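You operate a simulated robot arm through the tools that you are given. There is no shell and no other tool. Be economical: measure what you need, move in short steps, check, and stop when the job is done.

You are at the controls of a simulated two-armed robot. One attempt, no reset.

## Task
On the fan bench, fold the blue napkin in half.

Only the result counts: the job must be done as asked and must still hold three seconds after the hand-in. Knocking over, shifting, dropping, spilling or breaking anything else fails it. Flat cloth is picked up by pressing the open fingertips on it (5 to 10 N) and closing them slowly along it; thin cloth reads only 2 to 8 mm in the jaws.

## Robot
Two 7-joint arms with two-finger parallel grippers on one trunk, on a base that drives. Base frame: it is fixed to the floor where the robot stands at the start and does not move with it; the origin is under the middle of the robot, x ahead of it, y to its left, z up. Readings come in mm, degrees, newtons and seconds.
The left shoulder is at the start at [70, 134, 701], the right one opposite. Places, roughly: fan bench [600, 100, 400]. Payload 1.57 kg a hand.
The TCP of each hand is the grasp point between the finger pads, 30 mm short of the fingertips. In the tool frame z runs along the fingers and y along their closing line. Largest opening 80 mm; finger width 17, thickness 12; the body of the gripper, 40 by 82 mm, starts 80 mm behind the TCP.
Orientation is told as [roll, pitch, yaw] about the base's x, y, z axes, in that order, counted from this pose: with the fingers straight down and closing along the base's y, the tool's x points along the base's -x, its y along +y and its z along -z.

## Interface
- The arms move only by the tool play_rows. It takes "left_increments", "right_increments" or both (then of equal length, played together; a hand with none holds still); each is text: rows parted by semicolons, each of 7 numbers parted by spaces: the turn, a rotation vector about the tool's x, y, z in degrees, then the shift along the tool's x, y, z in mm, then the closure in counts, from 0 (fully open) to 255 (shut). In form: wx wy wz dx dy dz jaw; .... A call has 1 to 8 rows; each row shifts and turns the commanded pose from where the row before left it, along the tool's axes as they then stand. Rows are played at 5 a second. More than 50 mm and 8.6 degrees between two rows, or a gripper value outside its range, and nothing of the call is played. A pose out of reach is approached as far as the arm can. The call stops where the force on the tool passes 40 N (or 10 N more than at its start, if that is more) or the arm is blocked; 0.2 s more then pass. Each finger travels about 153 mm/s and halts on what it meets, pressing with about 42 N; the grip force reading is that of the motor and also rises with nothing between the fingers. The clock runs only during rows and for 0.2 s after the last one: add rows that do not move to give the fingers time. It gives the time, the measured TCP pose, the force on the tool (base axes), the opening and the grip force at its end, in the units of the frame above (readings bear some noise), and new pictures: "pictures" is both (left out), scene, wrist or none (wrist: the cameras of the hands that moved).
- Cameras (640 x 400 px; columns grow to the right, rows downward): "scene" is now at [111.5, 41, 910.6]; the picture's right is [0.41, -0.91, -0.00], its down [-0.75, -0.34, -0.57] and it looks along [0.52, 0.24, -0.82] (base axes); focal length 262 px, centre (320, 200). "left" rides on the left gripper at [72, 7, -122] in its tool frame; the picture's right is [-0.09, 1.00, 0.00], its down [-0.84, -0.08, -0.54] and it looks along [-0.54, -0.05, 0.84] (tool axes); focal length 238 px, centre (320, 200). "right" rides on the right gripper at [72, -7, -122] in its tool frame; the picture's right is [0.09, 1.00, 0.00], its down [-0.84, 0.08, -0.54] and it looks along [-0.54, 0.05, 0.84] (tool axes); focal length 238 px, centre (320, 200). There is no depth. A picture from a camera that has moved, and an enlarged one, comes with that camera's place and axes in the base frame and with its lens. The place of the scene camera against the robot may be out by one fixed shift of up to 18 mm in any direction.
- raise_lower(by): slides the trunk up (or, below 0, down) by that many mm; the arms and the scene camera ride with it, the base frame stays. It gives what a move gives, with no picture.
- drive_base(legs): drives the robot by 1 to 6 legs, each [ahead, left, turn to the left] in mm, mm and degrees, along the robot's own axes; the way and the turn of a leg run together, so that a leg with both is an arc; at most 1500 mm and 180 degrees a leg. The arms and the cameras ride along, it lands a little off, and it stops where it bumps. It gives what a move gives, and a new picture of the scene camera.
- turn_head(pan, tilt): turns the head with the scene camera to pan (to the left, within 86 degrees either way) and tilt (down, from -29 to 69), counted from straight ahead of the robot. It gives what a move gives, and a new picture of the scene camera.
- inspect(camera, box): a new picture of the part [left, top, right, bottom] of that camera's present view, enlarged. The clock stands still meanwhile.
- hand_in(): hands the job in; it is judged then, once.

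Go step by step. Nothing tells you exact positions but the pictures and the camera data: compare them with the known pose of the tool, close in by small moves and look again before you grip or let go. The budget is 120 turns and 260 pictures, counting those below and the enlarged ones. Unless the task says otherwise, let go and move clear before handing in, and close with one line.

The tools are called after ">>>" by a JSON object that holds its "api" and its "payload". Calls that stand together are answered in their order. play_rows: Moves the arms, as the interface text tells. Its arguments: {"type":"object","properties":{"left_increments":{"type":"string"},"right_increments":{"type":"string"},"pictures":{"type":"string","enum":["both","scene","wrist","none"]}},"required":[]} The other tools are called the same way: raise_lower (by) slides the trunk up or down; drive_base (legs) drives the base; turn_head (pan, tilt) turns the head that bears the scene camera; inspect (camera, box) takes an enlarged picture of a part of a camera's view; hand_in () hands the job in.

At the start:

```text
clock: 0.0
left_tool_pos: [412.9, 217.5, 599.2]
left_ee_rot: [0.1, 0.0, 0.1]
left_contact_force: [0.7, 0.1, -0.1]
left_finger_gap: 80.1
left_finger_force: 0.1
right_tool_pos: [458.7, -150.6, 532.1]
right_ee_rot: [0.0, 0.0, 0.0]
right_contact_force: [-0.2, 0.7, 0.5]
right_finger_gap: 80.1
right_finger_force: 0.1
trunk travel left (down, up): [-275.0, 665.0]
robot x, y, heading: [-1.3, 0.2, 0.0]
head pan, tilt: [24.3, 55.1]
```

scene: 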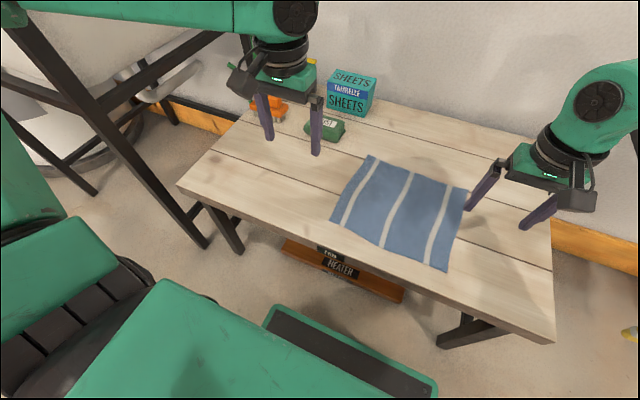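
right: 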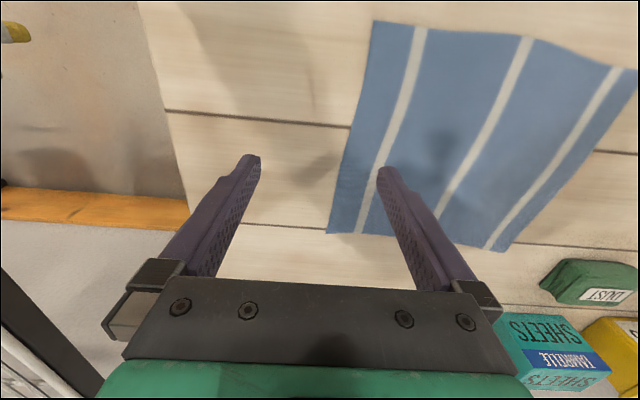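
left: 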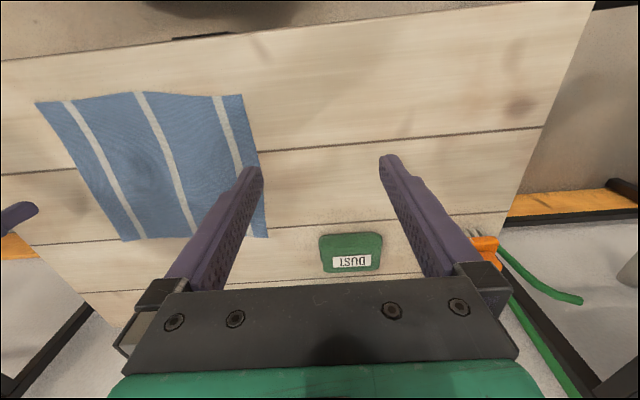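

The napkin's corners triangulate to about near-right (366,-118), near-left (379,123), far-left (601,114) and far-right (588,-133), with the surface at roughly z≈418. I plan to grip both near corners and fold them over to the far edge, so first I move both hands above the near corners.

>>> {"api": "play_rows", "payload": {"left_increments": "0 0 0 6 -30 29.8 80;0 0 0 6 -30 29.8 160;0 0 0 6 -30 29.8 160;0 0 0 6 -30 29.8 160;0 0 0 0 0 0 160", "right_increments": "0 0 0 20.5 14.7 13 80;0 0 0 20.5 14.7 13 160;0 0 0 20.5 14.7 13 160;0 0 0 20.5 14.7 13 160;0 0 0 0 0 0 160"}}

```text
clock: 1.2
left_tool_pos: [390.7, 96.4, 478.6]
left_ee_rot: [0.0, 0.0, -0.1]
left_contact_force: [0.2, 0.5, 0.2]
left_finger_gap: 30.0
left_finger_force: 0.2
right_tool_pos: [377.6, -93.8, 479.2]
right_ee_rot: [-0.1, 0.0, -0.1]
right_contact_force: [-0.7, 1.1, 0.0]
right_finger_gap: 29.9
right_finger_force: 0.0
trunk travel left (down, up): [-275.0, 665.0]
robot x, y, heading: [1.8, -2.4, 0.0]
head pan, tilt: [24.3, 55.1]
camera scene: at [111.5, 41.0, 910.7], right [0.41, -0.91, 0.0], down [-0.75, -0.34, -0.57], along [0.52, 0.24, -0.82], focal length 262 px, centre (320, 200)
camera right: at [305.5, -100.4, 599.5], right [-0.09, 1.0, 0.0], down [0.84, 0.08, 0.54], along [0.54, 0.05, -0.84], focal length 238 px, centre (320, 200)
camera left: at [320.2, 103.2, 600.9], right [0.09, 1.0, 0.0], down [0.84, -0.08, 0.54], along [0.54, -0.05, -0.84], focal length 238 px, centre (320, 200)
```

scene: 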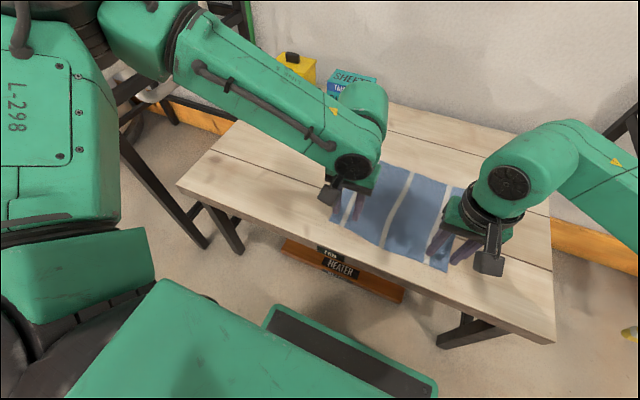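
right: 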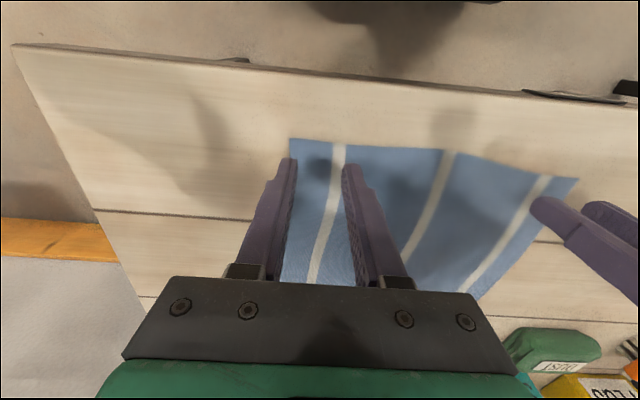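
left: 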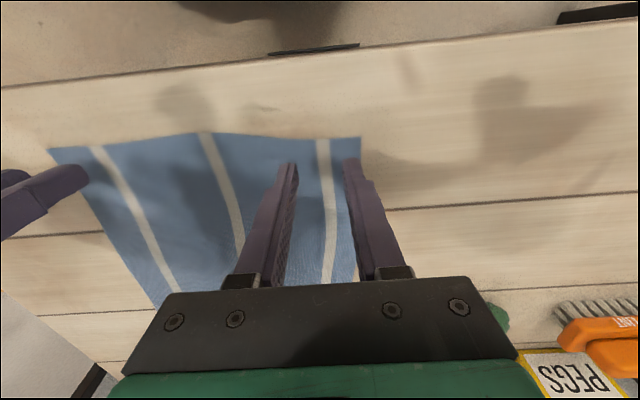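

Corner positions agree with the estimate and the fingertips line up just inside the near edge. Next I lower both hands slowly until they touch.

>>> {"api": "play_rows", "payload": {"left_increments": "0 0 0 -2 0 10 160;0 0 0 0 0 8 160;0 0 0 0 0 4 160;0 0 0 0 0 3 160;0 0 0 0 0 0 160", "right_increments": "0 0 0 -3 0 10 160;0 0 0 0 0 8 160;0 0 0 0 0 4 160;0 0 0 0 0 3 160;0 0 0 0 0 0 160", "pictures": "wrist"}}

```text
clock: 2.4
left_tool_pos: [391.6, 97.5, 454.2]
left_ee_rot: [-0.1, 0.0, -0.1]
left_contact_force: [0.1, -0.4, 0.3]
left_finger_gap: 29.8
left_finger_force: 0.0
right_tool_pos: [380.6, -94.4, 454.4]
right_ee_rot: [0.0, 0.0, 0.1]
right_contact_force: [-0.5, 0.1, 0.6]
right_finger_gap: 29.5
right_finger_force: 0.1
trunk travel left (down, up): [-275.0, 665.0]
robot x, y, heading: [-1.4, 1.7, -0.1]
head pan, tilt: [24.3, 55.1]
camera right: at [308.8, -99.6, 575.7], right [-0.09, 1.0, 0.0], down [0.84, 0.08, 0.54], along [0.54, 0.05, -0.84], focal length 238 px, centre (320, 200)
camera left: at [322.1, 104.3, 576.0], right [0.09, 1.0, 0.0], down [0.84, -0.08, 0.54], along [0.54, -0.05, -0.84], focal length 238 px, centre (320, 200)
```

right: 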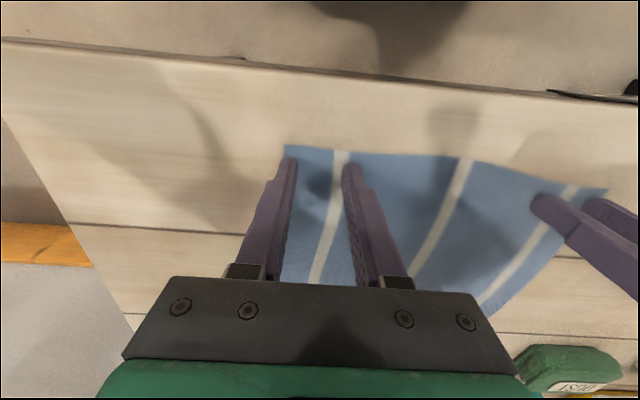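
left: 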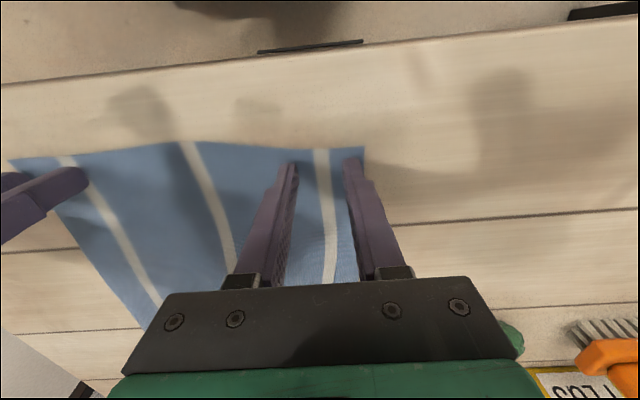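

Both hands are just above the cloth. I keep lowering in small steps until there is contact force.

>>> {"api": "play_rows", "payload": {"left_increments": "0 0 0 0 0 2 160;0 0 0 0 0 2 160;0 0 0 0 0 2 160;0 0 0 0 0 0 160", "right_increments": "0 0 0 0 0 2 160;0 0 0 0 0 2 160;0 0 0 0 0 2 160;0 0 0 0 0 0 160", "pictures": "none"}}

```text
clock: 3.4
left_tool_pos: [391.7, 97.3, 451.5]
left_ee_rot: [-0.1, -0.6, 0.0]
left_contact_force: [-0.7, 4.1, 31.1]
left_finger_gap: 29.7
left_finger_force: 0.1
right_tool_pos: [378.9, -93.2, 452.0]
right_ee_rot: [0.0, -0.2, 0.0]
right_contact_force: [1.8, 0.6, 1.6]
right_finger_gap: 30.0
right_finger_force: 0.1
trunk travel left (down, up): [-275.0, 665.0]
robot x, y, heading: [-0.8, 2.1, 0.2]
head pan, tilt: [24.3, 55.1]
```

Both hands are at the surface (z≈421), and the left presses too hard, so I back it off a little.

>>> {"api": "play_rows", "payload": {"left_increments": "0 0 0 0 0 -1.5 160;0 0 0 0 0 -0.5 160;0 0 0 0 0 0 160", "right_increments": "0 0 0 0 0 0 160;0 0 0 0 0 0 160;0 0 0 0 0 0 160", "pictures": "none"}}

```text
clock: 4.2
left_tool_pos: [389.6, 97.3, 451.0]
left_ee_rot: [-0.1, 0.0, 0.1]
left_contact_force: [2.6, -0.6, 12.5]
left_finger_gap: 29.7
left_finger_force: 0.0
right_tool_pos: [379.4, -94.2, 451.4]
right_ee_rot: [0.1, -0.2, -0.1]
right_contact_force: [-2.1, -0.4, 13.3]
right_finger_gap: 30.0
right_finger_force: 0.1
trunk travel left (down, up): [-275.0, 665.0]
robot x, y, heading: [1.1, 0.2, 0.1]
head pan, tilt: [24.3, 55.1]
```

Both now press at about 13 N. I ease off slightly and close slowly along the cloth.

>>> {"api": "play_rows", "payload": {"left_increments": "0 0 0 0 0 -0.4 165;0 0 0 0 0 0 177;0 0 0 0 0 0 189;0 0 0 0 0 0 201;0 0 0 0 0 0 213;0 0 0 0 0 0 225;0 0 0 0 0 0 240;0 0 0 0 0 0 255", "right_increments": "0 0 0 0 0 -0.4 165;0 0 0 0 0 0 177;0 0 0 0 0 0 189;0 0 0 0 0 0 201;0 0 0 0 0 0 213;0 0 0 0 0 0 225;0 0 0 0 0 0 240;0 0 0 0 0 0 255", "pictures": "wrist"}}

```text
clock: 6.0
left_tool_pos: [389.1, 97.5, 451.5]
left_ee_rot: [0.0, -0.1, -0.1]
left_contact_force: [-0.9, -2.8, 1.4]
left_finger_gap: 1.9
left_finger_force: 23.3
right_tool_pos: [379.0, -92.7, 450.4]
right_ee_rot: [0.0, -0.2, -0.1]
right_contact_force: [0.6, 0.7, 16.2]
right_finger_gap: 0.0
right_finger_force: 21.0
trunk travel left (down, up): [-275.0, 665.0]
robot x, y, heading: [-2.2, 4.1, -0.0]
head pan, tilt: [24.3, 55.1]
camera right: at [308.0, -99.8, 571.7], right [-0.09, 1.0, 0.0], down [0.84, 0.08, 0.54], along [0.54, 0.05, -0.84], focal length 238 px, centre (320, 200)
camera left: at [320.0, 104.5, 573.4], right [0.09, 1.0, 0.0], down [0.84, -0.08, 0.54], along [0.54, -0.05, -0.84], focal length 238 px, centre (320, 200)
```

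right: 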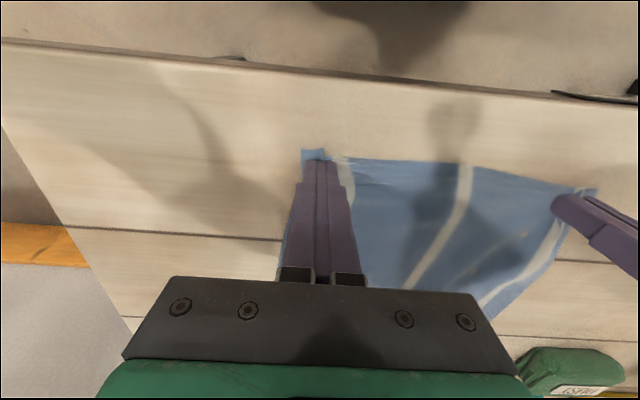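
left: 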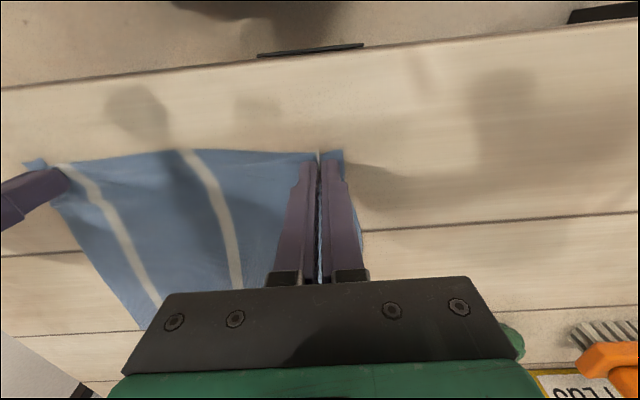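

The left seems to hold cloth (1.9 mm), while the right is uncertain (0.0). I lift both a little to check.

>>> {"api": "play_rows", "payload": {"left_increments": "0 0 0 0 0 -10 255;0 0 0 0 0 -10 255;0 0 0 0 0 0 255", "right_increments": "0 0 0 0 0 -10 255;0 0 0 0 0 -10 255;0 0 0 0 0 0 255", "pictures": "wrist"}}

```text
clock: 6.8
left_tool_pos: [389.0, 97.6, 471.1]
left_ee_rot: [-0.1, 0.0, 0.0]
left_contact_force: [-0.2, 0.2, 0.2]
left_finger_gap: 1.9
left_finger_force: 23.5
right_tool_pos: [378.9, -91.1, 469.3]
right_ee_rot: [0.0, 0.0, 0.0]
right_contact_force: [0.3, -1.1, -0.4]
right_finger_gap: 0.1
right_finger_force: 21.0
trunk travel left (down, up): [-275.0, 665.0]
robot x, y, heading: [-0.5, -0.5, -0.1]
head pan, tilt: [24.3, 55.1]
camera right: at [308.1, -99.3, 590.0], right [-0.09, 1.0, 0.0], down [0.84, 0.08, 0.54], along [0.54, 0.05, -0.84], focal length 238 px, centre (320, 200)
camera left: at [320.8, 104.7, 593.3], right [0.09, 1.0, 0.0], down [0.84, -0.08, 0.54], along [0.54, -0.05, -0.84], focal length 238 px, centre (320, 200)
```

right: 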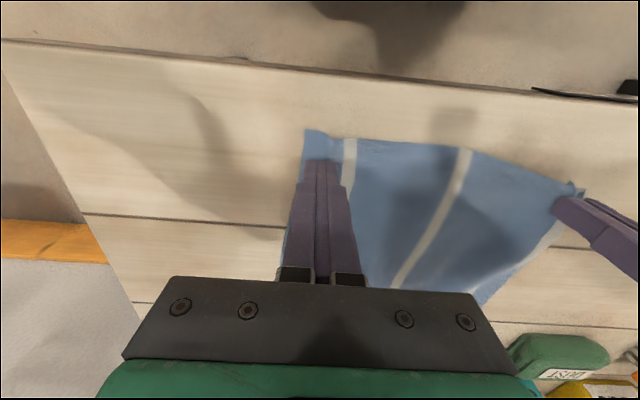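
left: 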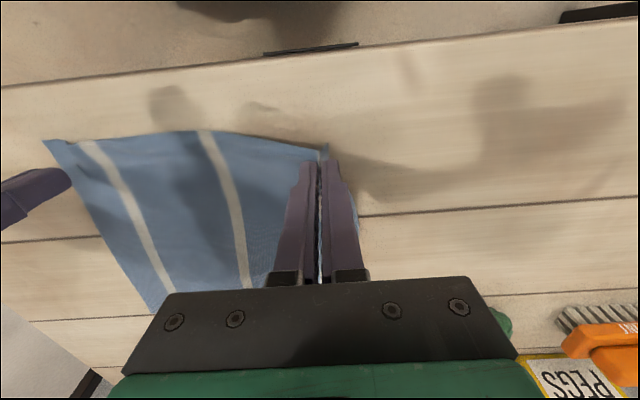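

The left holds, but the right slipped. I reopen the right, shift inward to where the corner now lies, and press again.

>>> {"api": "play_rows", "payload": {"right_increments": "0 0 0 0 10 0 147;0 0 0 0 9 0 147;0 0 0 0 0 8 147;0 0 0 0 0 7 147;0 0 0 0 0 2 147;0 0 0 0 0 1 147;0 0 0 0 0 0.5 147;0 0 0 0 0 0 147", "pictures": "wrist"}}

```text
clock: 8.6
left_tool_pos: [390.8, 97.0, 471.4]
left_ee_rot: [0.0, 0.0, 0.0]
left_contact_force: [0.3, -0.3, -0.5]
left_finger_gap: 1.8
left_finger_force: 23.5
right_tool_pos: [379.6, -74.8, 452.3]
right_ee_rot: [0.1, 0.0, -0.1]
right_contact_force: [-0.2, 0.5, 0.5]
right_finger_gap: 33.7
right_finger_force: 0.0
trunk travel left (down, up): [-275.0, 665.0]
robot x, y, heading: [-0.1, -1.3, -0.0]
head pan, tilt: [24.3, 55.1]
camera right: at [308.2, -81.0, 572.0], right [-0.09, 1.0, 0.0], down [0.84, 0.08, 0.54], along [0.54, 0.05, -0.84], focal length 238 px, centre (320, 200)
```

right: 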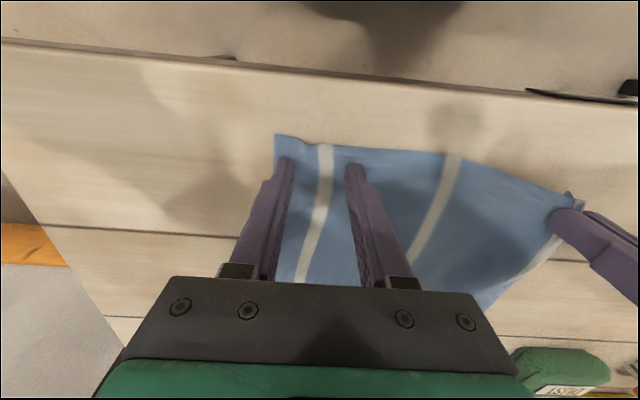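

The right fingers are on the cloth with the edge about 10 mm nearer. I shift slightly towards the edge, then press.

>>> {"api": "play_rows", "payload": {"right_increments": "0 0 0 5 -4 0 147;0 0 0 0 0 1 147;0 0 0 0 0 1 147;0 0 0 0 0 0.5 147;0 0 0 0 0 0 147", "pictures": "none"}}

```text
clock: 9.8
left_tool_pos: [390.5, 98.2, 472.0]
left_ee_rot: [0.0, -0.1, -0.1]
left_contact_force: [0.1, 0.6, 0.0]
left_finger_gap: 1.8
left_finger_force: 23.7
right_tool_pos: [376.2, -77.9, 451.8]
right_ee_rot: [0.1, -0.1, -0.1]
right_contact_force: [2.5, -5.0, 21.3]
right_finger_gap: 34.1
right_finger_force: 0.4
trunk travel left (down, up): [-275.0, 665.0]
robot x, y, heading: [-0.8, -1.5, -0.1]
head pan, tilt: [24.3, 55.1]
```

>>> {"api": "play_rows", "payload": {"right_increments": "0 0 0 0 0 -1 147;0 0 0 0 0 0 147", "pictures": "none"}}

```text
clock: 10.4
left_tool_pos: [390.1, 98.1, 471.6]
left_ee_rot: [0.0, -0.1, 0.0]
left_contact_force: [-0.9, 0.6, -0.5]
left_finger_gap: 1.4
left_finger_force: 24.3
right_tool_pos: [375.9, -77.4, 450.4]
right_ee_rot: [0.0, -0.2, 0.0]
right_contact_force: [1.3, -5.1, 21.3]
right_finger_gap: 34.3
right_finger_force: 0.0
trunk travel left (down, up): [-275.0, 665.0]
robot x, y, heading: [0.2, -3.4, -0.0]
head pan, tilt: [24.3, 55.1]
```

Still about 21 N, so I ease off a bit more.

>>> {"api": "play_rows", "payload": {"right_increments": "0 0 0 0 0 -0.8 147;0 0 0 0 0 0 147", "pictures": "none"}}

```text
clock: 11.0
left_tool_pos: [390.6, 97.1, 472.0]
left_ee_rot: [-0.1, -0.1, 0.0]
left_contact_force: [-0.6, -0.5, -0.5]
left_finger_gap: 1.7
left_finger_force: 23.4
right_tool_pos: [375.3, -77.7, 450.4]
right_ee_rot: [0.0, -0.1, 0.0]
right_contact_force: [2.4, -2.8, 12.0]
right_finger_gap: 34.1
right_finger_force: 0.3
trunk travel left (down, up): [-275.0, 665.0]
robot x, y, heading: [-1.8, 0.1, 0.2]
head pan, tilt: [24.3, 55.1]
```

I ease off to about 8 N and close more slowly this time.

>>> {"api": "play_rows", "payload": {"right_increments": "0 0 0 0 0 -0.4 147;0 0 0 0 0 0 154;0 0 0 0 0 0 161;0 0 0 0 0 0 168;0 0 0 0 0 0 175;0 0 0 0 0 0 182;0 0 0 0 0 0 189;0 0 0 0 0 0 196", "pictures": "wrist"}}

```text
clock: 12.8
left_tool_pos: [389.4, 98.5, 471.6]
left_ee_rot: [0.0, 0.0, 0.0]
left_contact_force: [-0.1, -0.1, 0.2]
left_finger_gap: 1.9
left_finger_force: 23.0
right_tool_pos: [375.8, -76.4, 451.7]
right_ee_rot: [0.0, -0.1, 0.1]
right_contact_force: [-0.8, 0.7, 5.8]
right_finger_gap: 17.4
right_finger_force: 0.0
trunk travel left (down, up): [-275.0, 665.0]
robot x, y, heading: [-2.3, -0.3, -0.0]
head pan, tilt: [24.3, 55.1]
camera right: at [303.5, -84.1, 571.7], right [-0.09, 1.0, 0.0], down [0.84, 0.08, 0.54], along [0.54, 0.05, -0.84], focal length 238 px, centre (320, 200)
```

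right: 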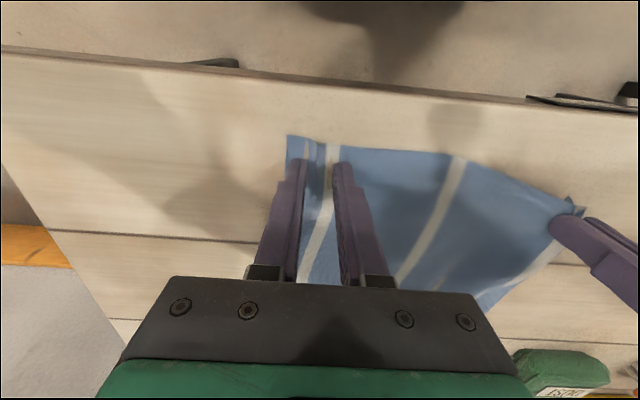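

The cloth is bunching between the right fingers at about 6 N, so I go on closing.

>>> {"api": "play_rows", "payload": {"right_increments": "0 0 0 0 0 0 203;0 0 0 0 0 0 210;0 0 0 0 0 0 217;0 0 0 0 0 0 224;0 0 0 0 0 0 231;0 0 0 0 0 0 240;0 0 0 0 0 0 255;0 0 0 0 0 0 255", "pictures": "wrist"}}

```text
clock: 14.6
left_tool_pos: [391.2, 97.4, 472.1]
left_ee_rot: [0.0, 0.0, -0.1]
left_contact_force: [-0.4, -0.8, -0.6]
left_finger_gap: 1.8
left_finger_force: 23.5
right_tool_pos: [373.8, -77.2, 449.7]
right_ee_rot: [0.0, 0.0, 0.0]
right_contact_force: [0.8, 0.4, 5.5]
right_finger_gap: 1.6
right_finger_force: 24.1
trunk travel left (down, up): [-275.0, 665.0]
robot x, y, heading: [-1.3, 0.7, 0.1]
head pan, tilt: [24.3, 55.1]
camera right: at [303.5, -84.1, 571.7], right [-0.09, 1.0, 0.0], down [0.84, 0.08, 0.54], along [0.54, 0.05, -0.84], focal length 238 px, centre (320, 200)
```

right: 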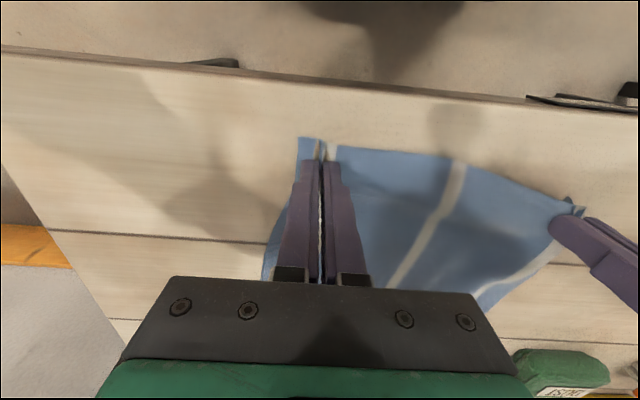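

Both hands hold cloth now. I lift and carry the near edge up through the first half of an arc.

>>> {"api": "play_rows", "payload": {"left_increments": "0 0 0 0 0 0 255;0 0 0 -3.4 -0.8 -5 255;0 0 0 -10 -0.8 -23 255;0 0 0 -16 -0.8 -20 255;0 0 0 -20.7 -0.8 -15 255;0 0 0 -24 -0.8 -10 255;0 0 0 -26 -0.8 -3 255;0 0 0 0 0 0 255", "right_increments": "0 0 0 0 0 -20 255;0 0 0 -3.4 -1.2 -5 255;0 0 0 -10 -1.2 -23 255;0 0 0 -16 -1.2 -20 255;0 0 0 -20.7 -1.2 -15 255;0 0 0 -24 -1.2 -10 255;0 0 0 -26 -1.2 -3 255;0 0 0 0 0 0 255"}}

```text
clock: 16.4
left_tool_pos: [483.4, 97.6, 548.2]
left_ee_rot: [-0.3, -0.1, -0.1]
left_contact_force: [-0.1, -10.3, 0.4]
left_finger_gap: 1.8
left_finger_force: 23.6
left hand out of reach, approached as far as the arm can: row 7
right_tool_pos: [475.1, -82.5, 548.8]
right_ee_rot: [0.1, 0.0, 0.1]
right_contact_force: [-0.1, 10.7, -0.7]
right_finger_gap: 1.5
right_finger_force: 24.1
trunk travel left (down, up): [-275.0, 665.0]
robot x, y, heading: [-3.4, 2.1, 0.2]
head pan, tilt: [24.3, 55.1]
camera scene: at [111.6, 41.0, 910.6], right [0.41, -0.91, 0.0], down [-0.75, -0.34, -0.57], along [0.52, 0.24, -0.82], focal length 262 px, centre (320, 200)
camera right: at [403.1, -90.7, 669.2], right [-0.09, 1.0, 0.0], down [0.84, 0.08, 0.54], along [0.54, 0.05, -0.84], focal length 238 px, centre (320, 200)
camera left: at [413.4, 105.9, 669.7], right [0.09, 1.0, 0.0], down [0.84, -0.08, 0.54], along [0.54, -0.05, -0.84], focal length 238 px, centre (320, 200)
```

scene: 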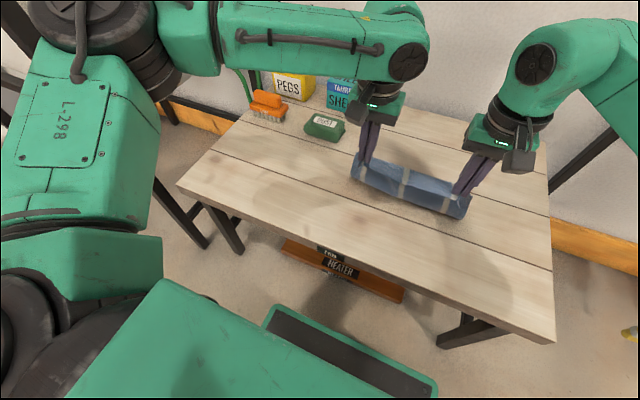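
right: 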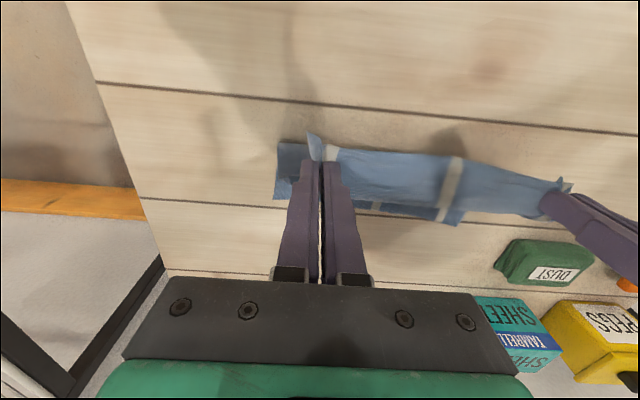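
left: 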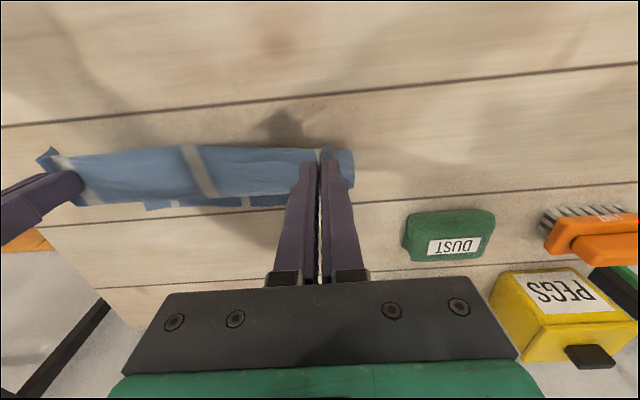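

The first half went well, but the left hand reports a reach limit at this height and there is about 10 N of tension between the hands. I relax the tension and lower slightly, then check the reach.

>>> {"api": "play_rows", "payload": {"left_increments": "0 0 0 0 0 10 255;0 0 0 0 0 10 255;0 0 0 -10 0 5 255;0 0 0 0 0 0 255", "right_increments": "0 0 0 0 4 10 255;0 0 0 0 0 10 255;0 0 0 -10 0 5 255;0 0 0 0 0 0 255", "pictures": "none"}}

```text
clock: 17.4
left_tool_pos: [487.5, 105.7, 526.2]
left_ee_rot: [-0.2, -0.1, -0.2]
left_contact_force: [0.3, -20.2, 0.5]
left_finger_gap: 1.7
left_finger_force: 23.3
left hand out of reach, approached as far as the arm can: row 3
right_tool_pos: [485.7, -80.2, 522.1]
right_ee_rot: [0.2, -0.1, 0.1]
right_contact_force: [0.5, 20.0, -0.3]
right_finger_gap: 2.0
right_finger_force: 23.5
trunk travel left (down, up): [-275.0, 665.0]
robot x, y, heading: [-1.2, -5.3, 0.1]
head pan, tilt: [24.3, 55.1]
```

The left arm runs into a limit and is pulling the cloth tight. I relieve it with the right hand and tilt both tools so the fingers point slightly forward, which should extend the reach.

>>> {"api": "play_rows", "payload": {"left_increments": "0 -4 0 0 0 0 255;0 -4 0 0 0 0 255;0 -4 0 0 0 0 255;0 -4 0 0 0 0 255;0 0 0 0 0 0 255", "right_increments": "0 -4 0 0 3 0 255;0 -4 0 0 3 0 255;0 -4 0 0 2 0 255;0 -4 0 0 0 0 255;0 0 0 0 0 0 255", "pictures": "scene"}}

```text
clock: 18.6
left_tool_pos: [487.7, 105.8, 523.5]
left_ee_rot: [-0.1, -16.0, 0.1]
left_contact_force: [-0.5, -6.0, 1.4]
left_finger_gap: 1.9
left_finger_force: 23.5
right_tool_pos: [485.8, -72.7, 523.0]
right_ee_rot: [0.0, -16.1, -0.2]
right_contact_force: [0.5, 6.9, 0.1]
right_finger_gap: 1.6
right_finger_force: 23.7
trunk travel left (down, up): [-275.0, 665.0]
robot x, y, heading: [-0.7, -2.0, -0.1]
head pan, tilt: [24.3, 55.1]
camera scene: at [111.6, 41.0, 910.6], right [0.41, -0.91, 0.0], down [-0.75, -0.34, -0.57], along [0.52, 0.24, -0.82], focal length 262 px, centre (320, 200)
```

scene: 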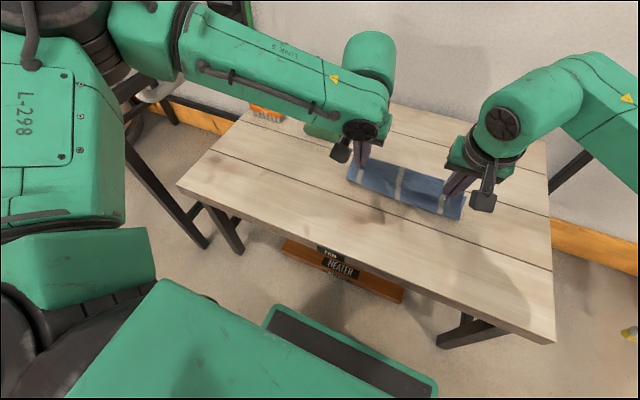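

The tilt worked and the tension is down to about 6 N. I continue forward and check whether the left hand follows.

>>> {"api": "play_rows", "payload": {"left_increments": "0 0 0 -14.4 -2 4.1 255;0 0 0 -14.4 -2 4.1 255;0 0 0 0 0 0 255", "right_increments": "0 0 0 -14.4 0 4.1 255;0 0 0 -14.4 0 4.1 255;0 0 0 0 0 0 255", "pictures": "wrist"}}

```text
clock: 19.4
left_tool_pos: [517.6, 102.6, 525.4]
left_ee_rot: [-0.1, -16.0, 0.0]
left_contact_force: [0.7, 0.2, 0.6]
left_finger_gap: 1.9
left_finger_force: 23.0
right_tool_pos: [514.3, -73.0, 522.5]
right_ee_rot: [0.1, -16.0, 0.0]
right_contact_force: [0.1, 0.0, 0.7]
right_finger_gap: 1.8
right_finger_force: 23.6
trunk travel left (down, up): [-275.0, 665.0]
robot x, y, heading: [2.8, 1.2, -0.0]
head pan, tilt: [24.3, 55.1]
camera right: at [412.9, -79.8, 618.2], right [-0.09, 1.0, -0.03], down [0.66, 0.08, 0.75], along [0.75, 0.05, -0.66], focal length 238 px, centre (320, 200)
camera left: at [417.1, 108.3, 622.3], right [0.09, 1.0, 0.03], down [0.66, -0.08, 0.75], along [0.75, -0.05, -0.66], focal length 238 px, centre (320, 200)
```

right: 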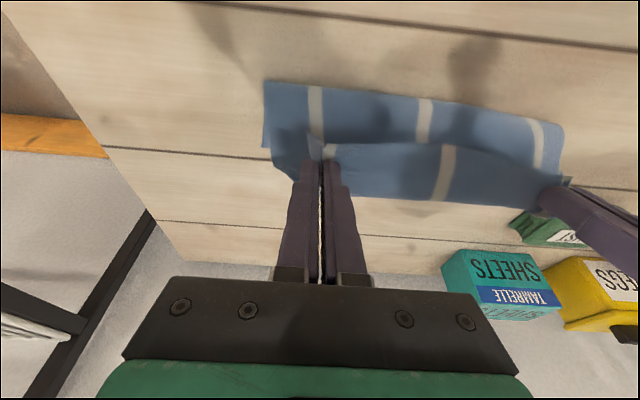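
left: 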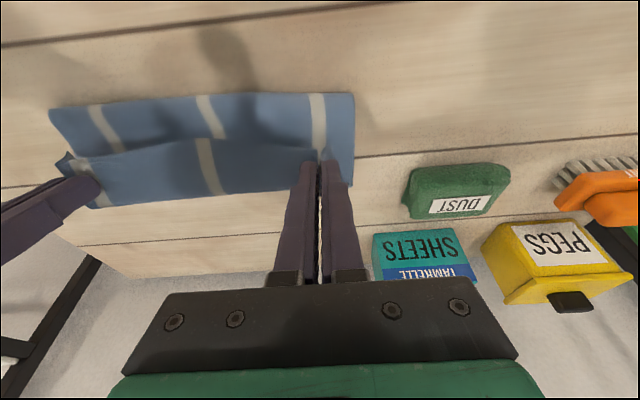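

Tension is gone and the left hand follows. I check where the bottom layer's far edge lies before going on.

>>> {"api": "inspect", "payload": {"camera": "scene", "box": [300, 100, 520, 240]}}

>>> {"api": "inspect", "payload": {"camera": "right", "box": [230, 50, 620, 290]}}

```text
2.86 times, centred on (410, 170) of scene
camera zoom: at [111.5, 41.0, 910.7], right [0.41, -0.91, 0.0], down [-0.75, -0.34, -0.57], along [0.52, 0.24, -0.82], focal length 748 px, centre (63, 286)
```

zoom: 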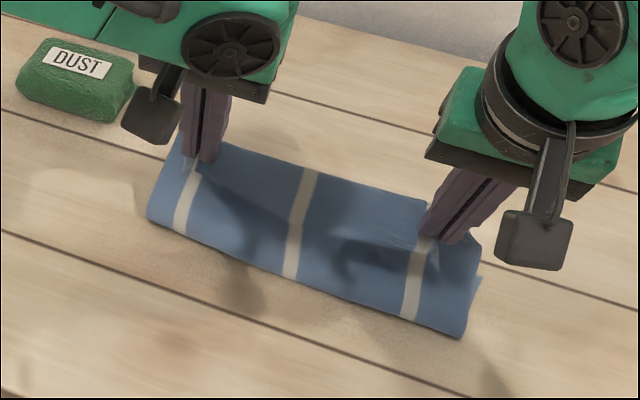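

```text
1.64 times, centred on (425, 170) of right
camera zoom: at [412.9, -79.8, 618.2], right [-0.09, 1.0, -0.03], down [0.66, 0.08, 0.75], along [0.75, 0.05, -0.66], focal length 391 px, centre (148, 249)
```

zoom: 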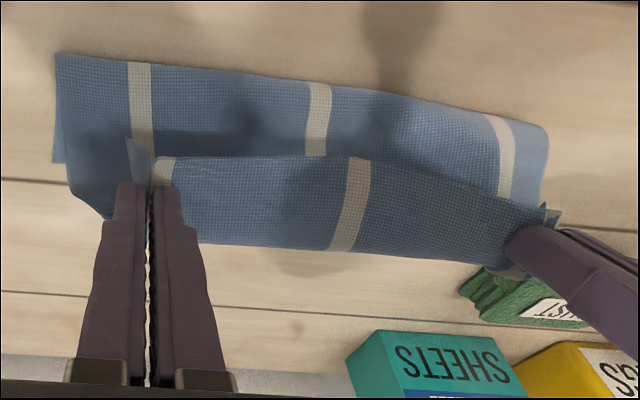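

The bottom layer's far-right corner is still about where it was. I carry on forward and down towards the far edge.

>>> {"api": "play_rows", "payload": {"left_increments": "0 0 0 -16.5 -4 7.8 255;0 0 0 -16.5 -4 7.8 255;0 0 0 -11.1 -3 15.7 255;0 0 0 -6.5 -3 20.6 255;0 0 0 0 0 0 255", "right_increments": "0 0 0 -16.5 -5 7.8 255;0 0 0 -16.5 -5 7.8 255;0 0 0 -11.1 -4 15.7 255;0 0 0 -6.5 -3 20.6 255;0 0 0 0 0 0 255"}}

```text
clock: 20.4
left_tool_pos: [547.3, 109.6, 505.1]
left_ee_rot: [-1.2, -16.5, -0.7]
left_contact_force: [2.7, -19.3, 0.0]
left_finger_gap: 1.9
left_finger_force: 23.6
left hand out of reach, approached as far as the arm can: row 2, 3, 4
right_tool_pos: [571.9, -76.8, 495.3]
right_ee_rot: [1.4, -16.0, 1.0]
right_contact_force: [-2.8, 18.9, 0.4]
right_finger_gap: 1.6
right_finger_force: 23.5
trunk travel left (down, up): [-275.0, 665.0]
robot x, y, heading: [-3.0, 2.1, 0.1]
head pan, tilt: [24.3, 55.1]
stopped in row 4 (left hand): the force on the tool passed its limit (the readings are from after the stop); the commanded pose is now the measured one
camera scene: at [111.4, 41.1, 910.7], right [0.41, -0.91, 0.0], down [-0.75, -0.34, -0.57], along [0.52, 0.24, -0.82], focal length 262 px, centre (320, 200)
camera right: at [468.7, -88.0, 591.4], right [-0.11, 0.99, 0.0], down [0.65, 0.07, 0.75], along [0.75, 0.08, -0.66], focal length 238 px, centre (320, 200)
camera left: at [446.5, 119.4, 602.1], right [0.1, 0.99, 0.01], down [0.65, -0.07, 0.76], along [0.75, -0.07, -0.65], focal length 238 px, centre (320, 200)
```

scene: 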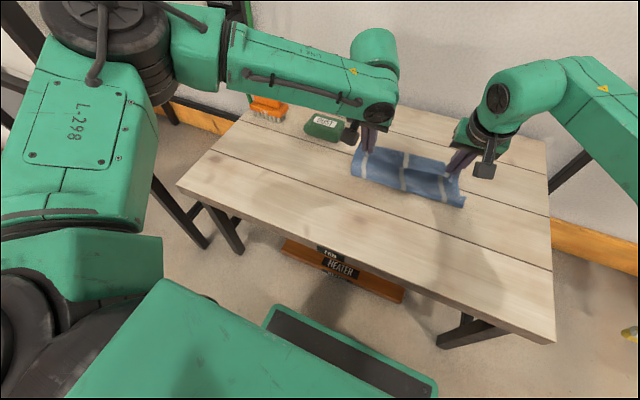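
right: 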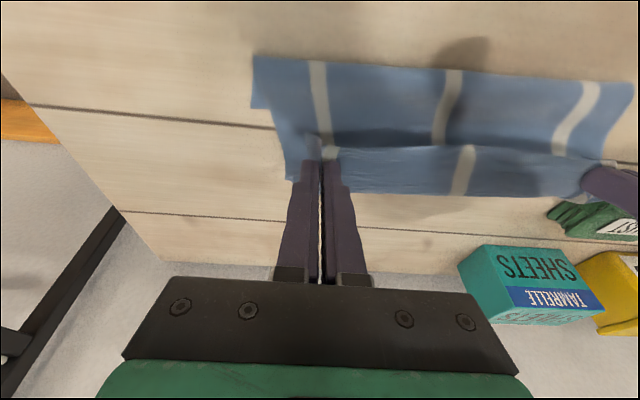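
left: 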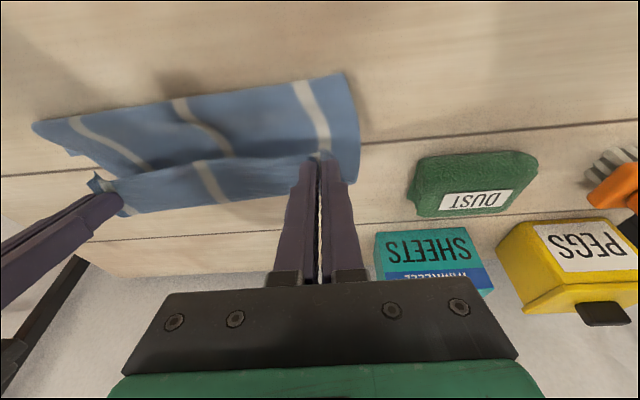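

The left arm is at its limit again and has stretched the cloth. I relax by moving the right hand back level with the left and lowering both; then a short drive forward will carry both hands the rest of the way.

>>> {"api": "play_rows", "payload": {"left_increments": "0 0 0 2 0 6.7 255;0 0 0 2 0 6.7 255;0 0 0 2 0 6.7 255;0 0 0 2 0 6.7 255;0 0 0 0 0 0 255", "right_increments": "0 0 0 9 3 4.5 255;0 0 0 9 3 4.5 255;0 0 0 9 2 4.5 255;0 0 0 9 1 4.5 255;0 0 0 0 0 0 255", "pictures": "wrist"}}

```text
clock: 21.6
left_tool_pos: [542.3, 115.7, 479.5]
left_ee_rot: [-1.0, -16.4, -0.4]
left_contact_force: [0.5, -22.4, -1.3]
left_finger_gap: 2.0
left_finger_force: 24.2
left hand out of reach, approached as far as the arm can: row 2, 4
right_tool_pos: [541.1, -70.4, 467.5]
right_ee_rot: [0.9, -16.0, 0.6]
right_contact_force: [0.4, 21.5, 2.3]
right_finger_gap: 1.9
right_finger_force: 23.6
trunk travel left (down, up): [-275.0, 665.0]
robot x, y, heading: [1.0, -1.3, 0.2]
head pan, tilt: [24.3, 55.1]
camera right: at [439.6, -81.1, 562.9], right [-0.1, 0.99, -0.01], down [0.65, 0.07, 0.75], along [0.75, 0.07, -0.66], focal length 238 px, centre (320, 200)
camera left: at [440.6, 126.2, 576.1], right [0.1, 0.99, 0.01], down [0.65, -0.07, 0.76], along [0.75, -0.07, -0.65], focal length 238 px, centre (320, 200)
```

right: 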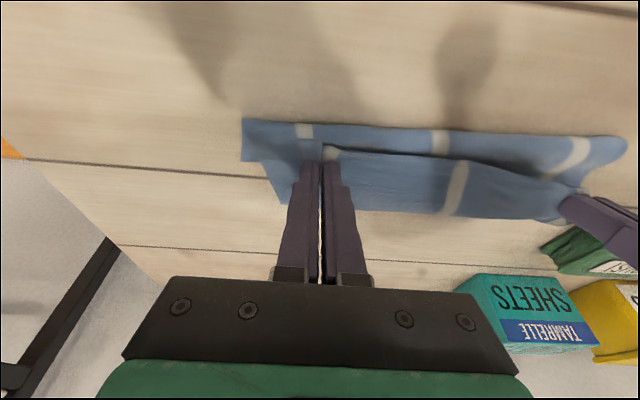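
left: 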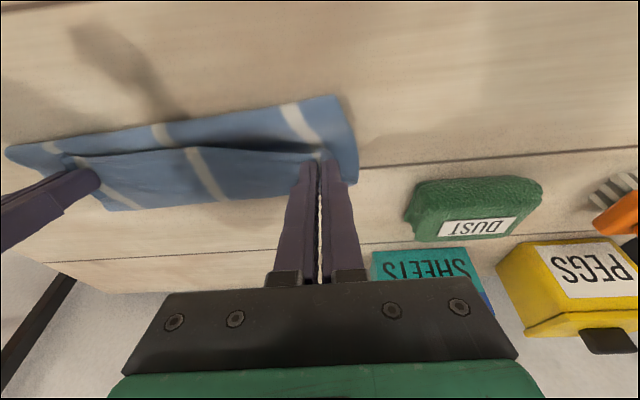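

The left slid outward and tension is 22 N. I ease it with the right hand, then drive 48 mm ahead.

>>> {"api": "play_rows", "payload": {"right_increments": "0 0 0 0 5 0 255;0 0 0 0 5 0 255;0 0 0 0 0 0 255", "pictures": "none"}}

>>> {"api": "drive_base", "payload": {"legs": [[48, 0, 0]]}}

```text
clock: 22.4
left_tool_pos: [542.5, 117.3, 478.5]
left_ee_rot: [-0.8, -16.3, -0.3]
left_contact_force: [-0.4, -6.5, -0.5]
left_finger_gap: 1.8
left_finger_force: 23.4
right_tool_pos: [542.4, -63.3, 465.9]
right_ee_rot: [0.7, -16.0, 0.4]
right_contact_force: [0.5, 6.9, 0.0]
right_finger_gap: 1.9
right_finger_force: 23.6
trunk travel left (down, up): [-275.0, 665.0]
robot x, y, heading: [-0.9, -1.2, 0.1]
head pan, tilt: [24.3, 55.1]
```

```text
clock: 23.3
left_tool_pos: [590.5, 116.5, 478.9]
left_ee_rot: [-0.8, -16.3, -0.4]
left_contact_force: [-0.3, -4.0, -1.0]
left_finger_gap: 2.0
left_finger_force: 23.2
right_tool_pos: [590.4, -62.2, 465.9]
right_ee_rot: [0.9, -16.0, 0.4]
right_contact_force: [-0.1, 2.6, -0.7]
right_finger_gap: 1.8
right_finger_force: 23.7
trunk travel left (down, up): [-275.0, 665.0]
robot x, y, heading: [47.7, -1.8, -0.1]
head pan, tilt: [24.3, 55.1]
camera scene: at [160.1, 41.0, 910.5], right [0.41, -0.91, 0.0], down [-0.75, -0.34, -0.57], along [0.52, 0.24, -0.82], focal length 262 px, centre (320, 200)
```

scene: 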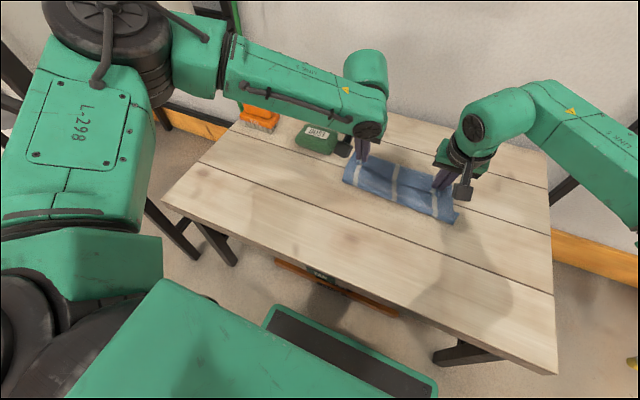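

The drive landed well. I look closely at the layers before placing.

>>> {"api": "inspect", "payload": {"camera": "scene", "box": [320, 130, 480, 240]}}

>>> {"api": "inspect", "payload": {"camera": "left", "box": [0, 50, 480, 350]}}

>>> {"api": "inspect", "payload": {"camera": "right", "box": [160, 50, 640, 350]}}

```text
3.64 times, centred on (400, 185) of scene
camera zoom: at [160.1, 41.0, 910.5], right [0.41, -0.91, 0.0], down [-0.75, -0.34, -0.57], along [0.52, 0.24, -0.82], focal length 952 px, centre (29, 254)
```

zoom: 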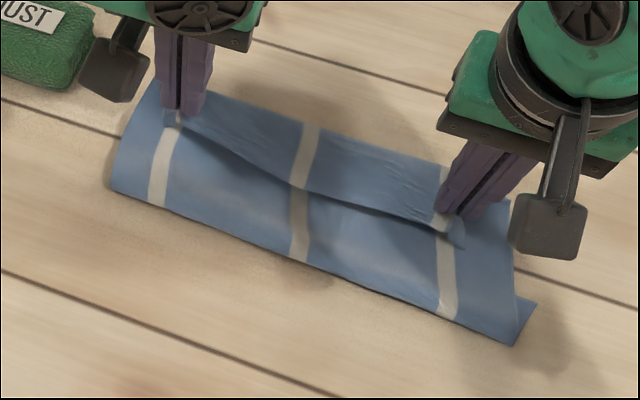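

```text
1.33 times, centred on (240, 200) of left
camera zoom: at [489.1, 126.6, 575.9], right [0.1, 0.99, 0.01], down [0.65, -0.07, 0.76], along [0.75, -0.07, -0.65], focal length 318 px, centre (427, 200)
```

zoom: 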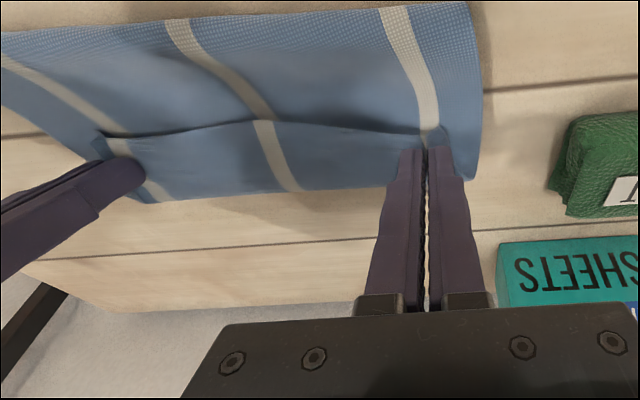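

```text
1.33 times, centred on (400, 200) of right
camera zoom: at [487.8, -71.9, 562.4], right [-0.1, 0.99, -0.01], down [0.65, 0.08, 0.75], along [0.75, 0.07, -0.66], focal length 318 px, centre (213, 200)
```

zoom: 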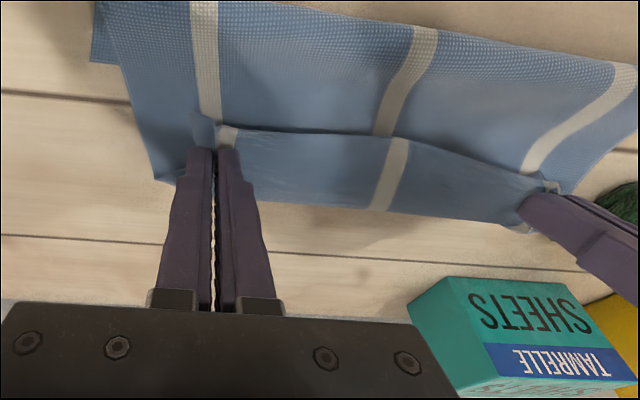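

The views show the held edge has curled back: the stiff cloth rolled on its fold, which now sits too far forward with only about 40 mm of bottom layer. I'll take the edge back along the arc, flatten the napkin, and then fold it from the far edge towards the robot, where reach and tilt help.

>>> {"api": "play_rows", "payload": {"left_increments": "0 4 0 12.7 -2 -17 255;0 4 0 12.7 -2 -17 255;0 4 0 12.7 -2 -17 255;0 4 0 12.7 -2 -17 255;0 0 0 20 -2 0 255;0 0 0 25 -2 0 255;0 0 0 25 -2 0 255;0 0 0 25 -2 0 255", "right_increments": "0 4 0 12.7 -2 -17 255;0 4 0 12.7 -2 -17 255;0 4 0 12.7 -2 -17 255;0 4 0 12.7 -2 -17 255;0 0 0 20 -2 -5 255;0 0 0 25 -2 -5 255;0 0 0 25 -2 0 255;0 0 0 25 -2 0 255"}}

```text
clock: 25.1
left_tool_pos: [431.4, 102.5, 538.2]
left_ee_rot: [-0.9, -0.4, -0.4]
left_contact_force: [-0.5, -12.3, -1.3]
left_finger_gap: 2.1
left_finger_force: 23.4
right_tool_pos: [433.0, -81.6, 534.0]
right_ee_rot: [0.9, -0.1, 0.7]
right_contact_force: [-0.1, 12.3, 0.4]
right_finger_gap: 1.6
right_finger_force: 23.8
trunk travel left (down, up): [-275.0, 665.0]
robot x, y, heading: [45.8, -0.6, -0.1]
head pan, tilt: [24.3, 55.1]
camera scene: at [159.2, 40.9, 910.7], right [0.41, -0.91, 0.0], down [-0.75, -0.34, -0.57], along [0.52, 0.24, -0.82], focal length 262 px, centre (320, 200)
camera right: at [361.4, -90.4, 655.6], right [-0.11, 0.99, 0.02], down [0.84, 0.08, 0.54], along [0.54, 0.07, -0.84], focal length 238 px, centre (320, 200)
camera left: at [361.2, 112.9, 658.9], right [0.1, 0.99, -0.01], down [0.83, -0.08, 0.55], along [0.55, -0.07, -0.84], focal length 238 px, centre (320, 200)
```

scene: 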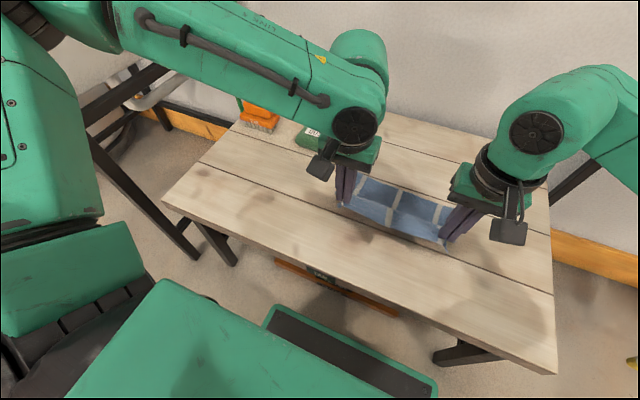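
right: 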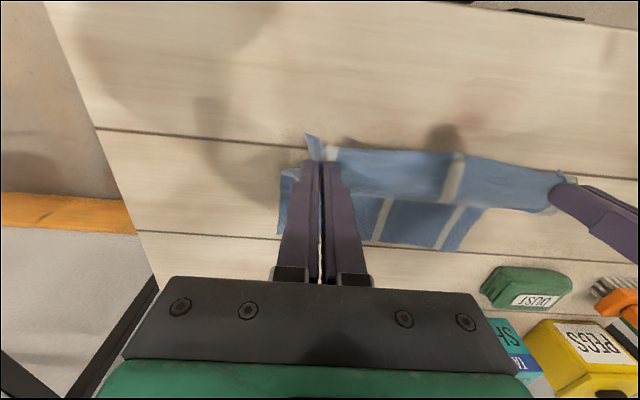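
left: 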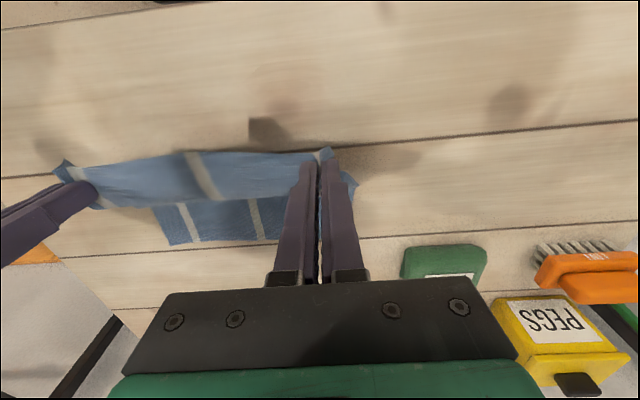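

The cloth unrolled cleanly, with its far edge at about x 570–577. I relax the sideways tension and lay the near edge back down.

>>> {"api": "play_rows", "payload": {"left_increments": "0 0 0 12 -1.5 20 255;0 0 0 16 -1.5 20 255;0 0 0 18 0 20 255;0 0 0 18 0 18 255;0 0 0 3 0 4 255;0 0 0 0 0 0 255", "right_increments": "0 0 0 12 1.5 18 255;0 0 0 16 1.5 18 255;0 0 0 20 0 18 255;0 0 0 22 0 18 255;0 0 0 5 0 6 255;0 0 0 0 0 0 255"}}

```text
clock: 26.5
left_tool_pos: [373.4, 99.7, 460.1]
left_ee_rot: [-0.9, -0.4, -0.6]
left_contact_force: [-0.1, -3.6, 0.2]
left_finger_gap: 1.8
left_finger_force: 23.2
left hand out of reach, approached as far as the arm can: row 4
right_tool_pos: [358.4, -78.1, 456.4]
right_ee_rot: [0.8, 0.0, 0.7]
right_contact_force: [0.7, 3.6, 0.5]
right_finger_gap: 1.6
right_finger_force: 23.3
trunk travel left (down, up): [-275.0, 665.0]
robot x, y, heading: [48.7, 2.7, -0.0]
head pan, tilt: [24.3, 55.1]
camera scene: at [159.5, 40.9, 910.7], right [0.41, -0.91, 0.0], down [-0.75, -0.34, -0.57], along [0.52, 0.24, -0.82], focal length 262 px, centre (320, 200)
camera right: at [286.3, -88.3, 576.6], right [-0.1, 0.99, 0.01], down [0.84, 0.08, 0.54], along [0.54, 0.07, -0.84], focal length 238 px, centre (320, 200)
camera left: at [303.0, 109.7, 581.8], right [0.1, 0.99, -0.01], down [0.83, -0.08, 0.55], along [0.55, -0.07, -0.84], focal length 238 px, centre (320, 200)
```

scene: 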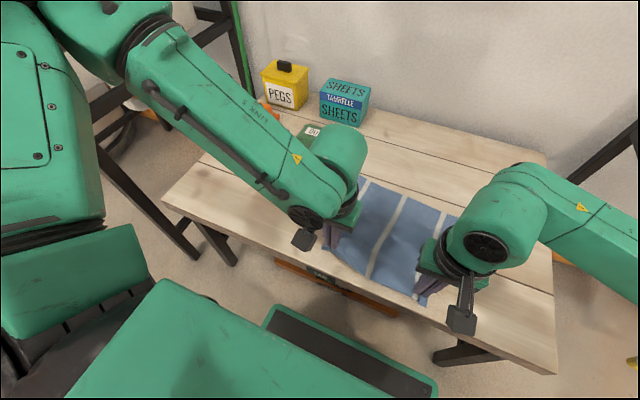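
right: 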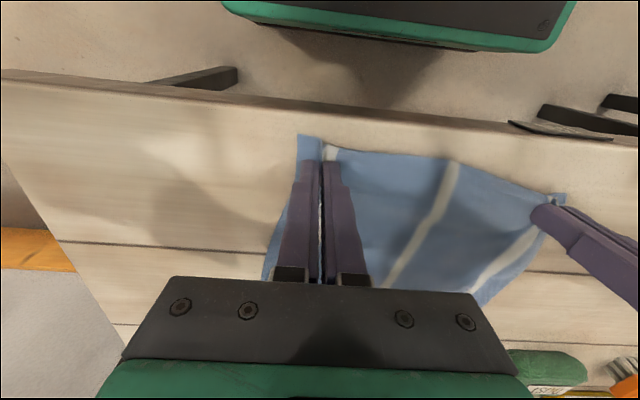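
left: 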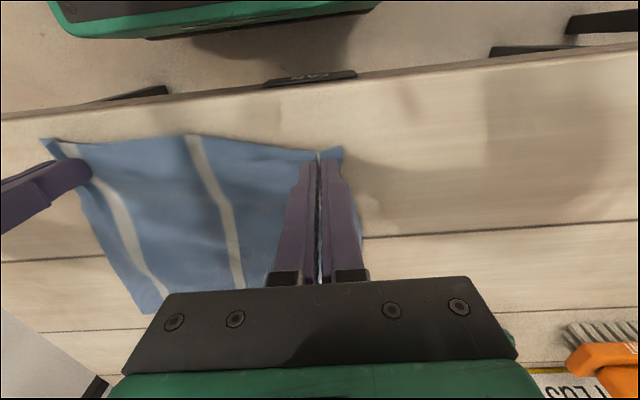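

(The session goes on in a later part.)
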